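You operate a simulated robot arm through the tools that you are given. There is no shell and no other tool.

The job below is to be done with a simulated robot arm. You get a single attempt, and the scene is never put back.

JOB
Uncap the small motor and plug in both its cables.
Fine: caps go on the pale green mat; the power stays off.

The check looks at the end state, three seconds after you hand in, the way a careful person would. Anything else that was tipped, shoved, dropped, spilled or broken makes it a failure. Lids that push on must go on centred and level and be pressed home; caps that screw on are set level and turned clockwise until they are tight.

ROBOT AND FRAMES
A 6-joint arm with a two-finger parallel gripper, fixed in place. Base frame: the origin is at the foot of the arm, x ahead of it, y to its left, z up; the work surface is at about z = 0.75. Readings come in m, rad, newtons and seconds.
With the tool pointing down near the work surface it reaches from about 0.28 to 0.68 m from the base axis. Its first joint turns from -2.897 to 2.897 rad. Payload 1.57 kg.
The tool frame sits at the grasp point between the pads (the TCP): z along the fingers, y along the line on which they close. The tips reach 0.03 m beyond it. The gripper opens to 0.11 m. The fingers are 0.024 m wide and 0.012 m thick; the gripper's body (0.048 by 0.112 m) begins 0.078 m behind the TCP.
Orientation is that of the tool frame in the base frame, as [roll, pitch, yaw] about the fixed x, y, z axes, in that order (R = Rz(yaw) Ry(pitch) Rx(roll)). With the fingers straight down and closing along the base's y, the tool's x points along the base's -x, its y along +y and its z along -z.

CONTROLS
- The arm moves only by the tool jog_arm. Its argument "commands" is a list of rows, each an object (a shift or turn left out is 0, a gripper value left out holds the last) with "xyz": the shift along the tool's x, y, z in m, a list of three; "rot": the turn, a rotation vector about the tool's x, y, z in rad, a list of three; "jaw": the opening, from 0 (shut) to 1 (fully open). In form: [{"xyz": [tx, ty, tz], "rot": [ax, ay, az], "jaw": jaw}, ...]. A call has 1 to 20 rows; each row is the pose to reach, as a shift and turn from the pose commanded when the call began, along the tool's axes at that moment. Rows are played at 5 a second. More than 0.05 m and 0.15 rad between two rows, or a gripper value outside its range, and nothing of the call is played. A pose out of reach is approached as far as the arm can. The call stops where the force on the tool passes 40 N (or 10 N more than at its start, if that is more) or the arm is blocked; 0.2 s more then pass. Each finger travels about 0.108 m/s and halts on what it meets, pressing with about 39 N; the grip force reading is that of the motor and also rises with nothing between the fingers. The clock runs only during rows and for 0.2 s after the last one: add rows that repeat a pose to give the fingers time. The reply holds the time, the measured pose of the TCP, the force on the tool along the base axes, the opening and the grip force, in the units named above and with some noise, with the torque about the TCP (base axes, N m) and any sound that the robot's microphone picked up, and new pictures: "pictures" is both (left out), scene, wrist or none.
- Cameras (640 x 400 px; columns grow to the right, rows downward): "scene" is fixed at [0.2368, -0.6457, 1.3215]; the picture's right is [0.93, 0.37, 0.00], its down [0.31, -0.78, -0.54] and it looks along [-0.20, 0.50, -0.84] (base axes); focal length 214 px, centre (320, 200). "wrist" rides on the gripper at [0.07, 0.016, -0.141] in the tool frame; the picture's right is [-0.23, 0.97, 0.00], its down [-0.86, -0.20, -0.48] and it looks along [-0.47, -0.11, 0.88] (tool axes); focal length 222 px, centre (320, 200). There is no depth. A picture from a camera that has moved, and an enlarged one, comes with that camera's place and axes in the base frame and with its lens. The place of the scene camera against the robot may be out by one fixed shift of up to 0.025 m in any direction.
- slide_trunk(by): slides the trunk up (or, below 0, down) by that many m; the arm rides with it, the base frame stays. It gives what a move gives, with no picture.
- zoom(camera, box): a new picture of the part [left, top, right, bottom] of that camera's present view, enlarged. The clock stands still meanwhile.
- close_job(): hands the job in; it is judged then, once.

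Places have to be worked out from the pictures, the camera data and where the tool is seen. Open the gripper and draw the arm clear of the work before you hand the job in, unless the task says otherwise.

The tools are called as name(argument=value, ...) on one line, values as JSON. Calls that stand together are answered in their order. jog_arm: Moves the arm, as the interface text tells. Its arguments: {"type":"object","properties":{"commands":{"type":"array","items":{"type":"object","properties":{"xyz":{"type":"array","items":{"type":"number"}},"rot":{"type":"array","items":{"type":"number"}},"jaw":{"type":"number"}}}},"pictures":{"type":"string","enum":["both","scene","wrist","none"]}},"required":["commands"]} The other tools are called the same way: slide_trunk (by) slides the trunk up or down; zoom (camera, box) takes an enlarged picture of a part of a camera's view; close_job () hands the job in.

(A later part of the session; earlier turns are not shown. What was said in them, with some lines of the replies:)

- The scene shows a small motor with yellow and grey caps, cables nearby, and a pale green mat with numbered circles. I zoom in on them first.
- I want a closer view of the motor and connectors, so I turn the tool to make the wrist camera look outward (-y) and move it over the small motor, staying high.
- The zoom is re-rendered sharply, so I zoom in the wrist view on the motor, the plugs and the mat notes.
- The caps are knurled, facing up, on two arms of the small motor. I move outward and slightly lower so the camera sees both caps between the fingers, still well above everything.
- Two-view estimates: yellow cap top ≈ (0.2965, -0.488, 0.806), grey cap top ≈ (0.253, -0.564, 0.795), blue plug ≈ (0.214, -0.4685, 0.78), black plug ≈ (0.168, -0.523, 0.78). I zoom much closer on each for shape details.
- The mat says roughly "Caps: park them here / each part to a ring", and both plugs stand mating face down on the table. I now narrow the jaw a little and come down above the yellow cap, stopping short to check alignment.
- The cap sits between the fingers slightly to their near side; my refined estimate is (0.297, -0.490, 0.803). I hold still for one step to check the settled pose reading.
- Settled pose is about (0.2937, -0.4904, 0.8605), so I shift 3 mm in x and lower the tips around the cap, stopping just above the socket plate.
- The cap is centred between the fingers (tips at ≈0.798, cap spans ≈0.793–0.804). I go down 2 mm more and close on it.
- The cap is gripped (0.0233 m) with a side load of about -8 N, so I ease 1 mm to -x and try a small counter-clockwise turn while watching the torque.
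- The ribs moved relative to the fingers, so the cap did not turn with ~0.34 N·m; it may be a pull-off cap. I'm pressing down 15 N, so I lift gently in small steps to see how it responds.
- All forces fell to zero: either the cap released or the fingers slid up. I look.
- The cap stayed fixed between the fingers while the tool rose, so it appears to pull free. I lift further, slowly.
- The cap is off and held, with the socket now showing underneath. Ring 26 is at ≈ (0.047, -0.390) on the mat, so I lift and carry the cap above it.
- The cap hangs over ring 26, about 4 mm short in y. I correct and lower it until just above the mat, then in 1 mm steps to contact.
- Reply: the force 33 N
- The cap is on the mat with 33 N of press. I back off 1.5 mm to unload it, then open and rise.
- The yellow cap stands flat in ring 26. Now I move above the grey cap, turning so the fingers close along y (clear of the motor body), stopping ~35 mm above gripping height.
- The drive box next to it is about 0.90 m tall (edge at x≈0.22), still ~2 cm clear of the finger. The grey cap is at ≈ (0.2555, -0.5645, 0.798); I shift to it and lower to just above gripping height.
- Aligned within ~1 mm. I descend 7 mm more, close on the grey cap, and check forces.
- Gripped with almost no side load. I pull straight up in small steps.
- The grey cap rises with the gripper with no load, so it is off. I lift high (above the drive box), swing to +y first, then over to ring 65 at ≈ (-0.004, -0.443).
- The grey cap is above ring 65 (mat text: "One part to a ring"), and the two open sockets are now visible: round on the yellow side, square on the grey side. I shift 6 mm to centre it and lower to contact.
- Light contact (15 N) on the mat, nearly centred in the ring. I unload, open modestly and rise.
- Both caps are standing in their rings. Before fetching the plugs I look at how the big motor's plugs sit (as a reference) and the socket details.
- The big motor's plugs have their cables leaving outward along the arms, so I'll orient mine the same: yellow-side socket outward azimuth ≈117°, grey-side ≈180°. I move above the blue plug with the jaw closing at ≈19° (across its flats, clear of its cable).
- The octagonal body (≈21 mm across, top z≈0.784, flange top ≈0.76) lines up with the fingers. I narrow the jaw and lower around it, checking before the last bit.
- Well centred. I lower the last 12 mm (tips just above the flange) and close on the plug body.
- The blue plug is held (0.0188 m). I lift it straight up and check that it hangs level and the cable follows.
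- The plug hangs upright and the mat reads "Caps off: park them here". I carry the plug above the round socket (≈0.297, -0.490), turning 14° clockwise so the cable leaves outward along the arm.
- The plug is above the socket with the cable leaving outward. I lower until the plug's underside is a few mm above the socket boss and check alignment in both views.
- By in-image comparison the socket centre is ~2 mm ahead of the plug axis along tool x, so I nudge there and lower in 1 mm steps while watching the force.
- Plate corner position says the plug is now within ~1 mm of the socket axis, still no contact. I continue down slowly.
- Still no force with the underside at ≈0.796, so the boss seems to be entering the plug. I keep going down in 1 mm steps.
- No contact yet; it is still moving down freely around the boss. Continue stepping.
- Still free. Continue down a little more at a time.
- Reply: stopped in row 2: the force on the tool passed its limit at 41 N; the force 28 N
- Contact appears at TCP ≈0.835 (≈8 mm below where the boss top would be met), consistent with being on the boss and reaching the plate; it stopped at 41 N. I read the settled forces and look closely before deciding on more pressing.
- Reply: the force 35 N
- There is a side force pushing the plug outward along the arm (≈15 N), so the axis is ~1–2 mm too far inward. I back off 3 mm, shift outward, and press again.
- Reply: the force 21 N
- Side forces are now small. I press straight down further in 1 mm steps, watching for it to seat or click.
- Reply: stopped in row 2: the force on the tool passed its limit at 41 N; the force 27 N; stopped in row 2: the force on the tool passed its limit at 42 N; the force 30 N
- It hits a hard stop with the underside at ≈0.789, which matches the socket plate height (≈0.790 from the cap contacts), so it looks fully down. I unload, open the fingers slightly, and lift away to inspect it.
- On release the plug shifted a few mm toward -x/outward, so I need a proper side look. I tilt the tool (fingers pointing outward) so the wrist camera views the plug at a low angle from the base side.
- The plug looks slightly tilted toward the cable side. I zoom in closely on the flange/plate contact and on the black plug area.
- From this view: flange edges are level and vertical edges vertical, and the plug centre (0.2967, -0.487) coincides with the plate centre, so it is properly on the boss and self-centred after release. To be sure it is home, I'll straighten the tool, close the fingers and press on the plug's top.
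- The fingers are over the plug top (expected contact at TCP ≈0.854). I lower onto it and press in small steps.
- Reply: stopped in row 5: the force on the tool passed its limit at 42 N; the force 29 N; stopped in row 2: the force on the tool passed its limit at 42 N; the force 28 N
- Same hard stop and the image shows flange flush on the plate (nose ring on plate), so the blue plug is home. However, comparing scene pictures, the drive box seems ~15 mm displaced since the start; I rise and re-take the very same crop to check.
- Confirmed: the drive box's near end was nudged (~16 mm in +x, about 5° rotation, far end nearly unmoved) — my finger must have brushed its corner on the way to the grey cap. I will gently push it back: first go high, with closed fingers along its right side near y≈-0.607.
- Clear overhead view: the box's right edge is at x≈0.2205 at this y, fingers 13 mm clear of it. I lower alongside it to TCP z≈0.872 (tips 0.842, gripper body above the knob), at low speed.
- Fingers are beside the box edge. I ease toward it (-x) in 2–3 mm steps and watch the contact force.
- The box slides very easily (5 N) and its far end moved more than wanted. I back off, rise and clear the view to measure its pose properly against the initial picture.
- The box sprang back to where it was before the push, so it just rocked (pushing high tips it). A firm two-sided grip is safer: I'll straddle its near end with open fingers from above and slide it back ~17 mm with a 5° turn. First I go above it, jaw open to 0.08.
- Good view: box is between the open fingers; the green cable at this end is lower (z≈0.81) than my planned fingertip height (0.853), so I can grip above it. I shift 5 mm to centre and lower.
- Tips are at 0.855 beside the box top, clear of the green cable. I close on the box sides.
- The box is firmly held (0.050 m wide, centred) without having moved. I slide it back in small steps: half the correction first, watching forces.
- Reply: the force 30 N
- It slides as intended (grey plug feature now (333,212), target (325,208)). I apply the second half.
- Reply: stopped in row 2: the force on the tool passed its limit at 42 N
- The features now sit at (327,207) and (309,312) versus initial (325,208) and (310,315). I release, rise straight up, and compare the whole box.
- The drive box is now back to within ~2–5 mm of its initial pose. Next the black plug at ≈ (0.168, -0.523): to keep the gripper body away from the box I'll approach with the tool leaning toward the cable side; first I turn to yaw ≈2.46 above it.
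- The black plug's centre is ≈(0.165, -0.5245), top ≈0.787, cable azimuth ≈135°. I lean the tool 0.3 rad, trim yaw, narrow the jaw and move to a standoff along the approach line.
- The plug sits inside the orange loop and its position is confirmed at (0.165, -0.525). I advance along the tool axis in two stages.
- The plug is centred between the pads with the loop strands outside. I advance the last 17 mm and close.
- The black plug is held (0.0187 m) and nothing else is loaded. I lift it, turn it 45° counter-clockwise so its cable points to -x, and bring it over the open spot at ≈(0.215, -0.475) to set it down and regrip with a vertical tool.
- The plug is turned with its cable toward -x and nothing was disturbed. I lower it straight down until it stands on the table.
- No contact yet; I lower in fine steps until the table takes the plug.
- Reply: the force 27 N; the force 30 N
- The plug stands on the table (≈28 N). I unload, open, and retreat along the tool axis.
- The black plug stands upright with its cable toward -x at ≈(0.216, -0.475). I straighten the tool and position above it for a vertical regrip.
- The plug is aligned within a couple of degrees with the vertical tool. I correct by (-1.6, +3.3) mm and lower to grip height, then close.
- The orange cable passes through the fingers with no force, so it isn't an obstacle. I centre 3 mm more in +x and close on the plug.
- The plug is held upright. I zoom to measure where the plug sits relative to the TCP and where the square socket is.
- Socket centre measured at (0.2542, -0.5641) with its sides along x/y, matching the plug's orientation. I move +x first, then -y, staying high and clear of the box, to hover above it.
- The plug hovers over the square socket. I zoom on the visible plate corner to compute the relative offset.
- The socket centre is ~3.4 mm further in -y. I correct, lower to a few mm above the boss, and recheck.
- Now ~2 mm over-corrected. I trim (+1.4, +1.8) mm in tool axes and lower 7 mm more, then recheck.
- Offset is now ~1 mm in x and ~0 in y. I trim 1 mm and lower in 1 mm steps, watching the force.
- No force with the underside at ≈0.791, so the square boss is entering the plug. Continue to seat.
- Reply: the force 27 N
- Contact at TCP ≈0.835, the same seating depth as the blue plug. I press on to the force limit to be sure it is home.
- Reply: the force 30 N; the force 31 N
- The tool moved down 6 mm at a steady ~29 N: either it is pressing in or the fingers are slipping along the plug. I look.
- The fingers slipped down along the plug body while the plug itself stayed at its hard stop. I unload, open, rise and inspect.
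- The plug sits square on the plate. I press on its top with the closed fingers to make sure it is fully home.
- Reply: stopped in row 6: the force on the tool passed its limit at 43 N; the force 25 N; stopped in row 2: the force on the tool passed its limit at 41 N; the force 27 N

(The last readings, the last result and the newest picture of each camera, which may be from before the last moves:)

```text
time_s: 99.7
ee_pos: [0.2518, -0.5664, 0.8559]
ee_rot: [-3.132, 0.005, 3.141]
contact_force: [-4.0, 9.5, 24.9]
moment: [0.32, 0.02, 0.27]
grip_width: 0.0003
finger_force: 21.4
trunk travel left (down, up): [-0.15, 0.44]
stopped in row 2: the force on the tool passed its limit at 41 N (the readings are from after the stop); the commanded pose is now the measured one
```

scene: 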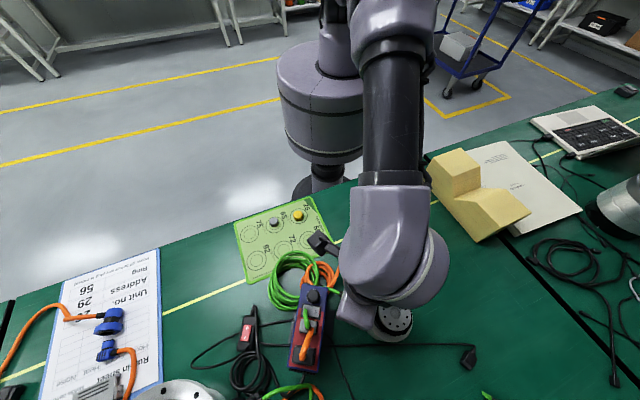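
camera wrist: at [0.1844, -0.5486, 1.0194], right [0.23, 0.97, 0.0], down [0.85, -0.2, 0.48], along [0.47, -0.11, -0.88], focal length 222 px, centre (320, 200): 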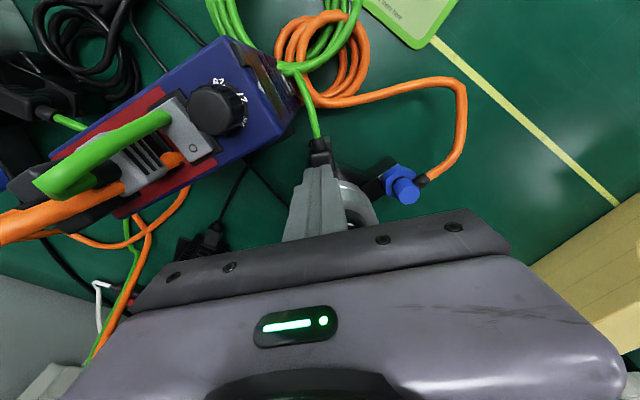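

Hard stop at the expected height (top ≈0.826). I rise straight up, retreat toward the base, and inspect everything.

jog_arm(commands=[{"xyz": [0, 0, -0.02]}, {"xyz": [0, 0, -0.06]}, {"xyz": [0, 0, -0.1]}, {"xyz": [0, 0.04, -0.12]}, {"xyz": [0, 0.08, -0.12]}, {"xyz": [0, 0.12, -0.12]}, {"xyz": [0, 0.16, -0.12]}, {"xyz": [0, 0.2, -0.12]}, {"xyz": [0, 0.2, -0.12]}])

zoom(camera="scene", box=[320, 230, 430, 350])

zoom(camera="scene", box=[270, 270, 340, 380])

zoom(camera="scene", box=[220, 180, 500, 400])

zoom(camera="scene", box=[335, 255, 395, 315])

```text
time_s: 101.7
ee_pos: [0.2542, -0.3697, 0.9684]
ee_rot: [-3.136, 0.005, 3.141]
contact_force: [-0.3, 0.2, 0.4]
moment: [0.01, 0.0, 0.02]
grip_width: 0.0
finger_force: 21.8
trunk travel left (down, up): [-0.15, 0.44]
camera wrist: at [0.1834, -0.3523, 1.1094], right [0.23, 0.97, -0.01], down [0.85, -0.2, 0.48], along [0.47, -0.11, -0.88], focal length 222 px, centre (320, 200)
```

scene: 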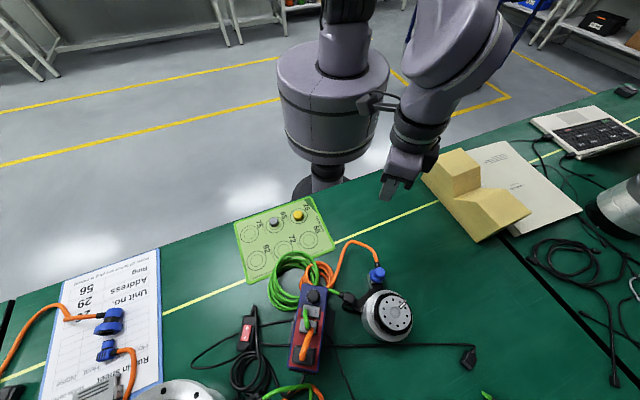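
wrist: 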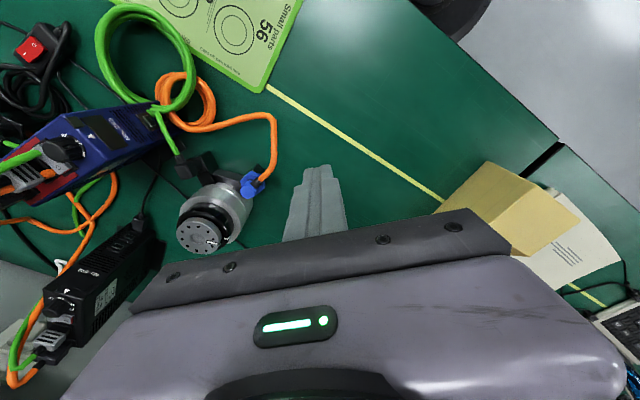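

```text
3.33 times, centred on (375, 290) of scene
camera zoom: at [0.2368, -0.6457, 1.3215], right [0.93, 0.37, 0.0], down [0.31, -0.78, -0.54], along [-0.2, 0.5, -0.84], focal length 715 px, centre (137, -100)
```

zoom: 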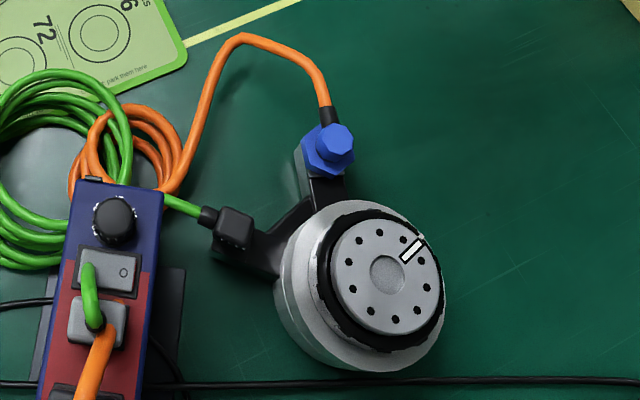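

```text
3.64 times, centred on (305, 325) of scene
camera zoom: at [0.2368, -0.6457, 1.3215], right [0.93, 0.37, 0.0], down [0.31, -0.78, -0.54], along [-0.2, 0.5, -0.84], focal length 780 px, centre (374, -254)
```

zoom: 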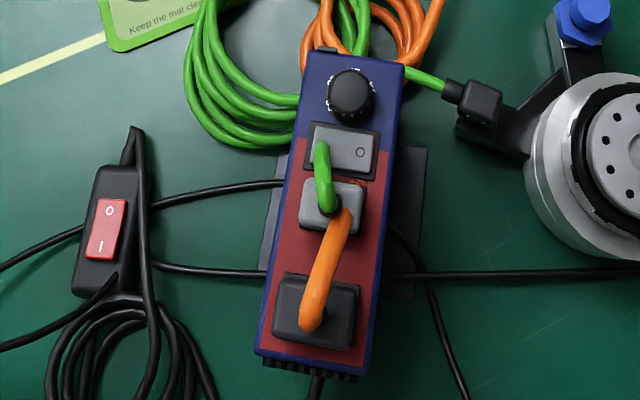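

```text
1.82 times, centred on (360, 290) of scene
camera zoom: at [0.2368, -0.6457, 1.3215], right [0.93, 0.37, 0.0], down [0.31, -0.78, -0.54], along [-0.2, 0.5, -0.84], focal length 390 px, centre (247, 36)
```

zoom: 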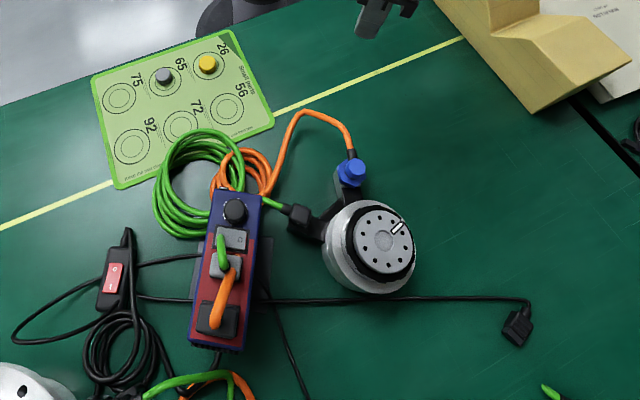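

```text
6.67 times, centred on (365, 285) of scene
camera zoom: at [0.2368, -0.6457, 1.3215], right [0.93, 0.37, 0.0], down [0.31, -0.78, -0.54], along [-0.2, 0.5, -0.84], focal length 1430 px, centre (20, -367)
```

zoom: 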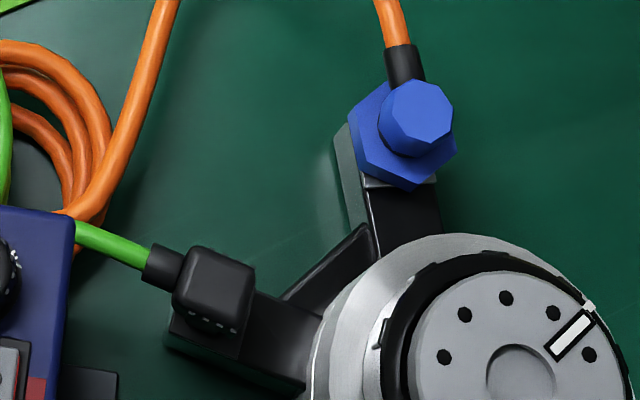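

Both plugs appear seated and the drive box is near its initial place. I take a low-angle look from the base side to verify both plugs are level: first turn the tool.

jog_arm(commands=[{"xyz": [-0.002, -0.007, 0], "rot": [0, 0, 0.136]}, {"xyz": [-0.004, -0.014, 0], "rot": [0, 0, 0.272]}, {"xyz": [-0.006, -0.021, 0], "rot": [0, 0, 0.408]}, {"xyz": [-0.008, -0.028, 0], "rot": [0, 0, 0.544]}, {"xyz": [-0.01, -0.035, 0], "rot": [0, 0, 0.68]}, {"xyz": [-0.012, -0.042, 0], "rot": [0, 0, 0.816]}, {"xyz": [-0.014, -0.049, 0], "rot": [0, 0, 0.952]}, {"xyz": [-0.016, -0.056, 0], "rot": [0, 0, 1.088]}, {"xyz": [-0.018, -0.063, 0], "rot": [0, 0, 1.224]}, {"xyz": [-0.02, -0.07, 0], "rot": [0, 0, 1.36]}, {"xyz": [-0.02, -0.07, 0], "rot": [0, 0, 1.497]}], pictures="none")

jog_arm(commands=[{"xyz": [0, 0, 0.01], "rot": [0, -0.13, 0]}, {"xyz": [0, 0, 0.02], "rot": [0, -0.26, 0]}, {"xyz": [0, 0, 0.03], "rot": [0, -0.39, 0]}, {"xyz": [0, 0, 0.03], "rot": [0, -0.52, 0]}, {"xyz": [0, 0, 0.03], "rot": [0, -0.65, 0]}, {"xyz": [0, 0, 0.03], "rot": [0, -0.78, 0]}, {"xyz": [0, 0, 0.03], "rot": [0, -0.78, 0]}])

zoom(camera="wrist", box=[240, 60, 340, 150])

```text
time_s: 104.0
ee_pos: [0.2745, -0.437, 0.9722]
ee_rot: [3.14, 0.007, 1.642]
contact_force: [0.1, 0.4, 0.4]
moment: [-0.03, -0.02, 0.01]
grip_width: 0.0
finger_force: 21.5
trunk travel left (down, up): [-0.15, 0.44]
```

```text
time_s: 105.7
ee_pos: [0.2737, -0.4374, 0.9433]
ee_rot: [3.138, 0.788, 1.642]
contact_force: [0.0, -1.0, 0.1]
moment: [0.01, 0.0, 0.0]
grip_width: 0.0
finger_force: 21.2
out of reach, approached as far as the arm can: row 4
trunk travel left (down, up): [-0.15, 0.44]
camera wrist: at [0.2782, -0.287, 0.9927], right [0.98, -0.09, 0.16], down [-0.18, -0.28, 0.94], along [-0.04, -0.96, -0.29], focal length 222 px, centre (320, 200)
```

scene: 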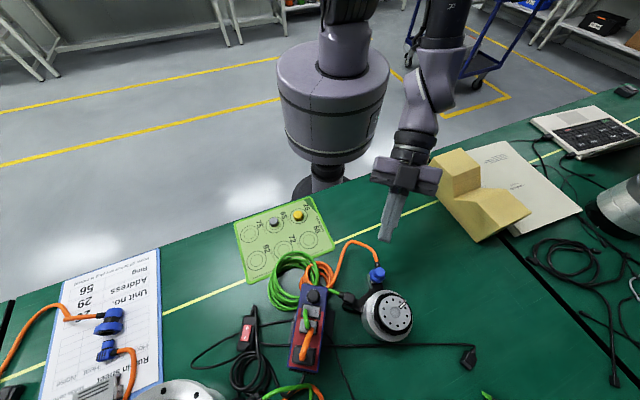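
wrist: 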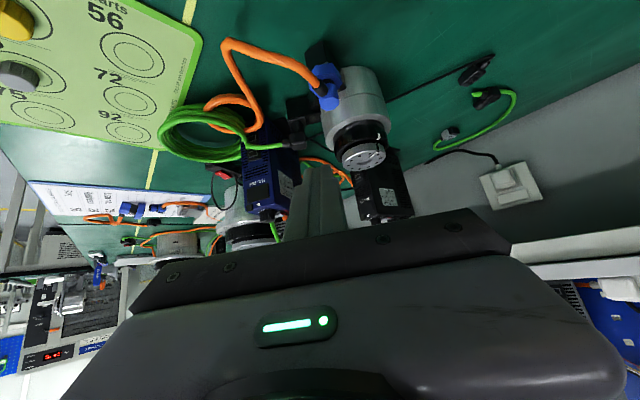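

```text
4.44 times, centred on (290, 105) of wrist
camera zoom: at [0.2782, -0.287, 0.9927], right [0.98, -0.09, 0.16], down [-0.18, -0.28, 0.94], along [-0.04, -0.96, -0.29], focal length 987 px, centre (453, 622)
```

zoom: 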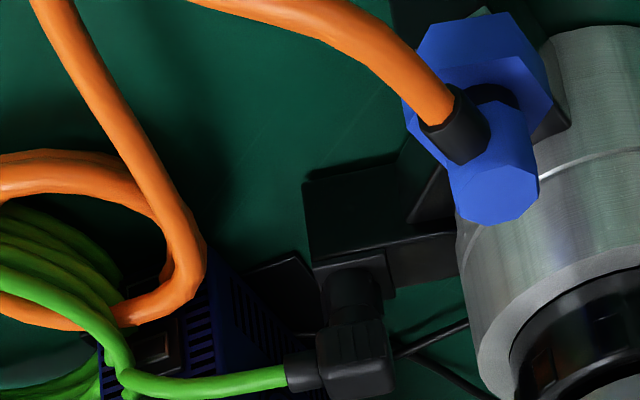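

zoom(camera="wrist", box=[280, 85, 330, 150])

zoom(camera="wrist", box=[300, 50, 350, 115])

```text
6.15 times, centred on (305, 118) of wrist
camera zoom: at [0.2782, -0.287, 0.9927], right [0.98, -0.09, 0.16], down [-0.18, -0.28, 0.94], along [-0.04, -0.96, -0.29], focal length 1367 px, centre (412, 708)
```

zoom: 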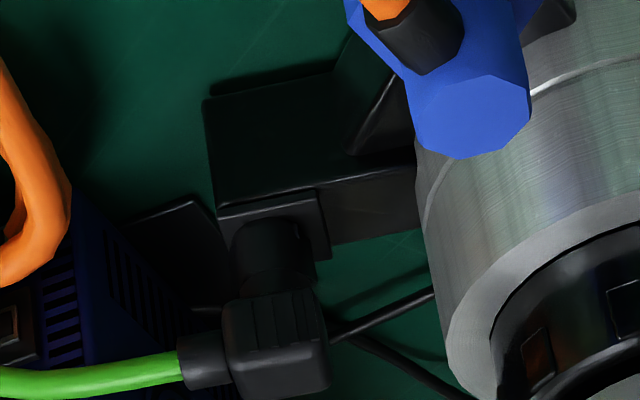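

```text
6.15 times, centred on (325, 82) of wrist
camera zoom: at [0.2782, -0.287, 0.9927], right [0.98, -0.09, 0.16], down [-0.18, -0.28, 0.94], along [-0.04, -0.96, -0.29], focal length 1367 px, centre (289, 923)
```

zoom: 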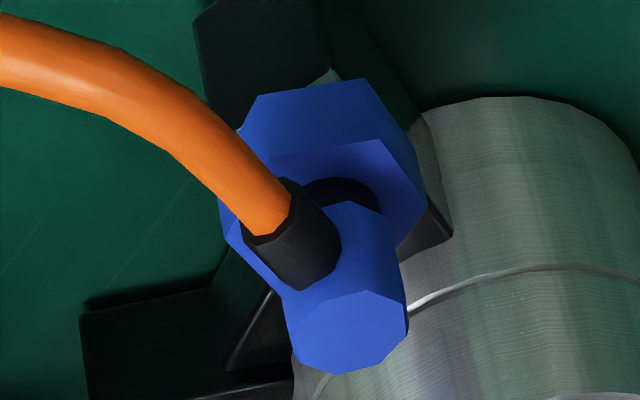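

Both plugs stand upright with their noses flush on the plates, cables leaving outward, caps in rings, switches untouched. I straighten the tool, open the gripper, and draw the arm up and clear.

jog_arm(commands=[{"xyz": [0.01, 0, -0.01], "rot": [0, 0.13, 0]}, {"xyz": [0.02, 0, -0.02], "rot": [0, 0.26, 0]}, {"xyz": [0.03, 0, -0.03], "rot": [0, 0.39, 0]}, {"xyz": [0.03, 0, -0.05], "rot": [0, 0.52, 0]}, {"xyz": [0.03, 0, -0.07], "rot": [0, 0.65, 0]}, {"xyz": [0.03, 0, -0.09], "rot": [0, 0.78, 0]}, {"xyz": [0.03, 0, -0.11], "rot": [0, 0.78, 0], "jaw": 0.5}, {"xyz": [0.03, -0.04, -0.12], "rot": [0, 0.78, 0], "jaw": 1.0}, {"xyz": [0.03, -0.08, -0.12], "rot": [0, 0.78, 0], "jaw": 1.0}, {"xyz": [0.03, -0.12, -0.12], "rot": [0, 0.78, 0], "jaw": 1.0}, {"xyz": [0.03, -0.12, -0.12], "rot": [0, 0.78, 0], "jaw": 1.0}])

zoom(camera="scene", box=[220, 180, 500, 400])

zoom(camera="scene", box=[335, 255, 395, 315])

```text
time_s: 108.0
ee_pos: [0.1455, -0.3409, 1.005]
ee_rot: [3.139, 0.007, 1.646]
contact_force: [-0.4, 0.4, 0.5]
moment: [-0.03, 0.01, 0.03]
grip_width: 0.1101
finger_force: 0.0
trunk travel left (down, up): [-0.15, 0.44]
camera wrist: at [0.1562, -0.2688, 1.1458], right [0.99, -0.15, 0.0], down [-0.14, -0.86, 0.48], along [-0.07, -0.48, -0.88], focal length 222 px, centre (320, 200)
```

scene: 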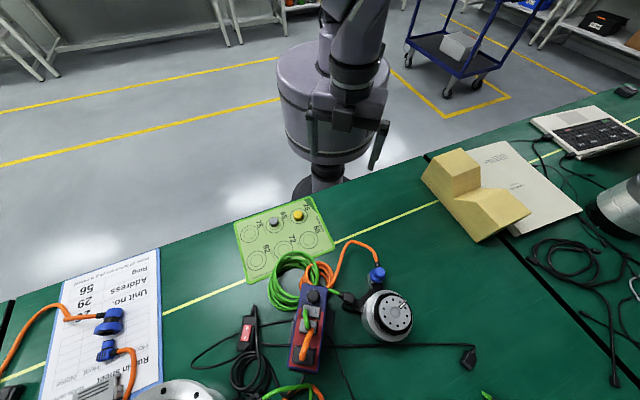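
wrist: 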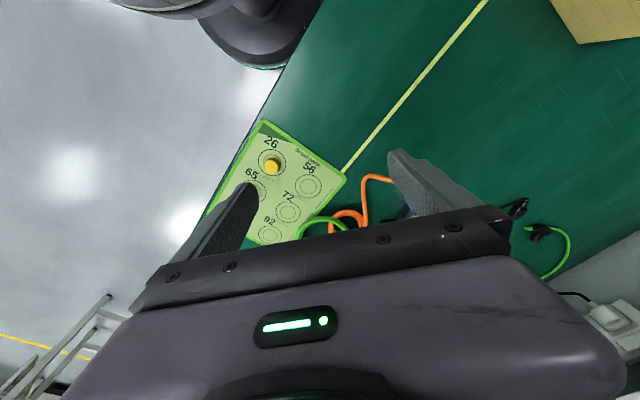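

```text
1.82 times, centred on (360, 290) of scene
camera zoom: at [0.2368, -0.6457, 1.3215], right [0.93, 0.37, 0.0], down [0.31, -0.78, -0.54], along [-0.2, 0.5, -0.84], focal length 390 px, centre (247, 36)
```

zoom: 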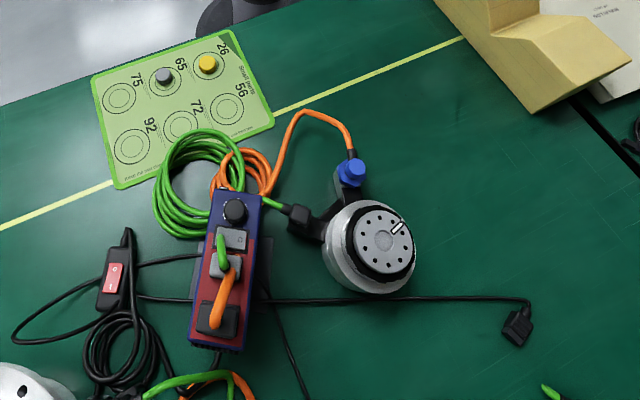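

```text
6.67 times, centred on (365, 285) of scene
camera zoom: at [0.2368, -0.6457, 1.3215], right [0.93, 0.37, 0.0], down [0.31, -0.78, -0.54], along [-0.2, 0.5, -0.84], focal length 1430 px, centre (20, -367)
```

zoom: 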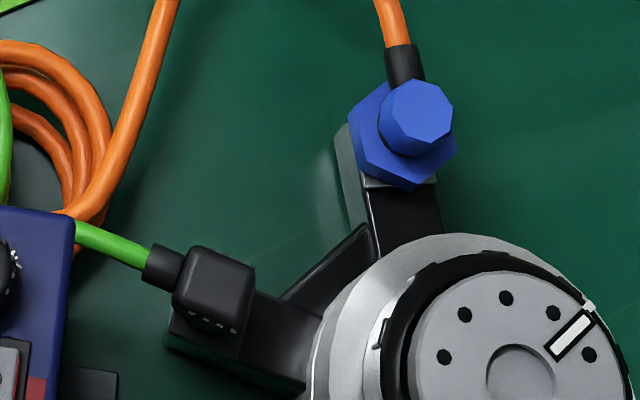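

Everything is settled: both caps are on the mat in their rings, both plugs are seated with cables outward, the power switches are untouched, and the arm is clear with the gripper open. I hand in the job.

close_job()

```text
The job is handed in.
```

I uncapped the small motor, plugged in both its cables and handed the job in. However, I knocked the blue drive box along the way.

- **Caps:** Both pulled straight off and are standing on the pale green mat, the yellow one in ring 26 and the grey one in ring 65.
- **Orange cable (blue plug):** It is on the round socket that was under the yellow cap. I pressed it down to a hard stop at about 40 N, and close-up views show it centred and level.
- **Green cable (black plug):** It is on the square socket that was under the grey cap, also pressed to a hard stop at about 40 N. It may lean one to three degrees toward its cable.
- **Locking:** I heard no click from either plug and did not pull on them or turn the blue hex collar, so I can't say they are locked.
- **Drive box:** A finger caught its corner on the way to the grey cap and shifted one end by about 16 mm. I pushed on it once to correct this, which only rocked it. I then gripped it and slid it back to within about 5 mm of where it started. It may still count as shoved.
- **Power:** I did not touch any of the switches.

The loose coils of both cables lie differently from before, because they followed the plugs. The gripper is open and the arm is clear of the work.
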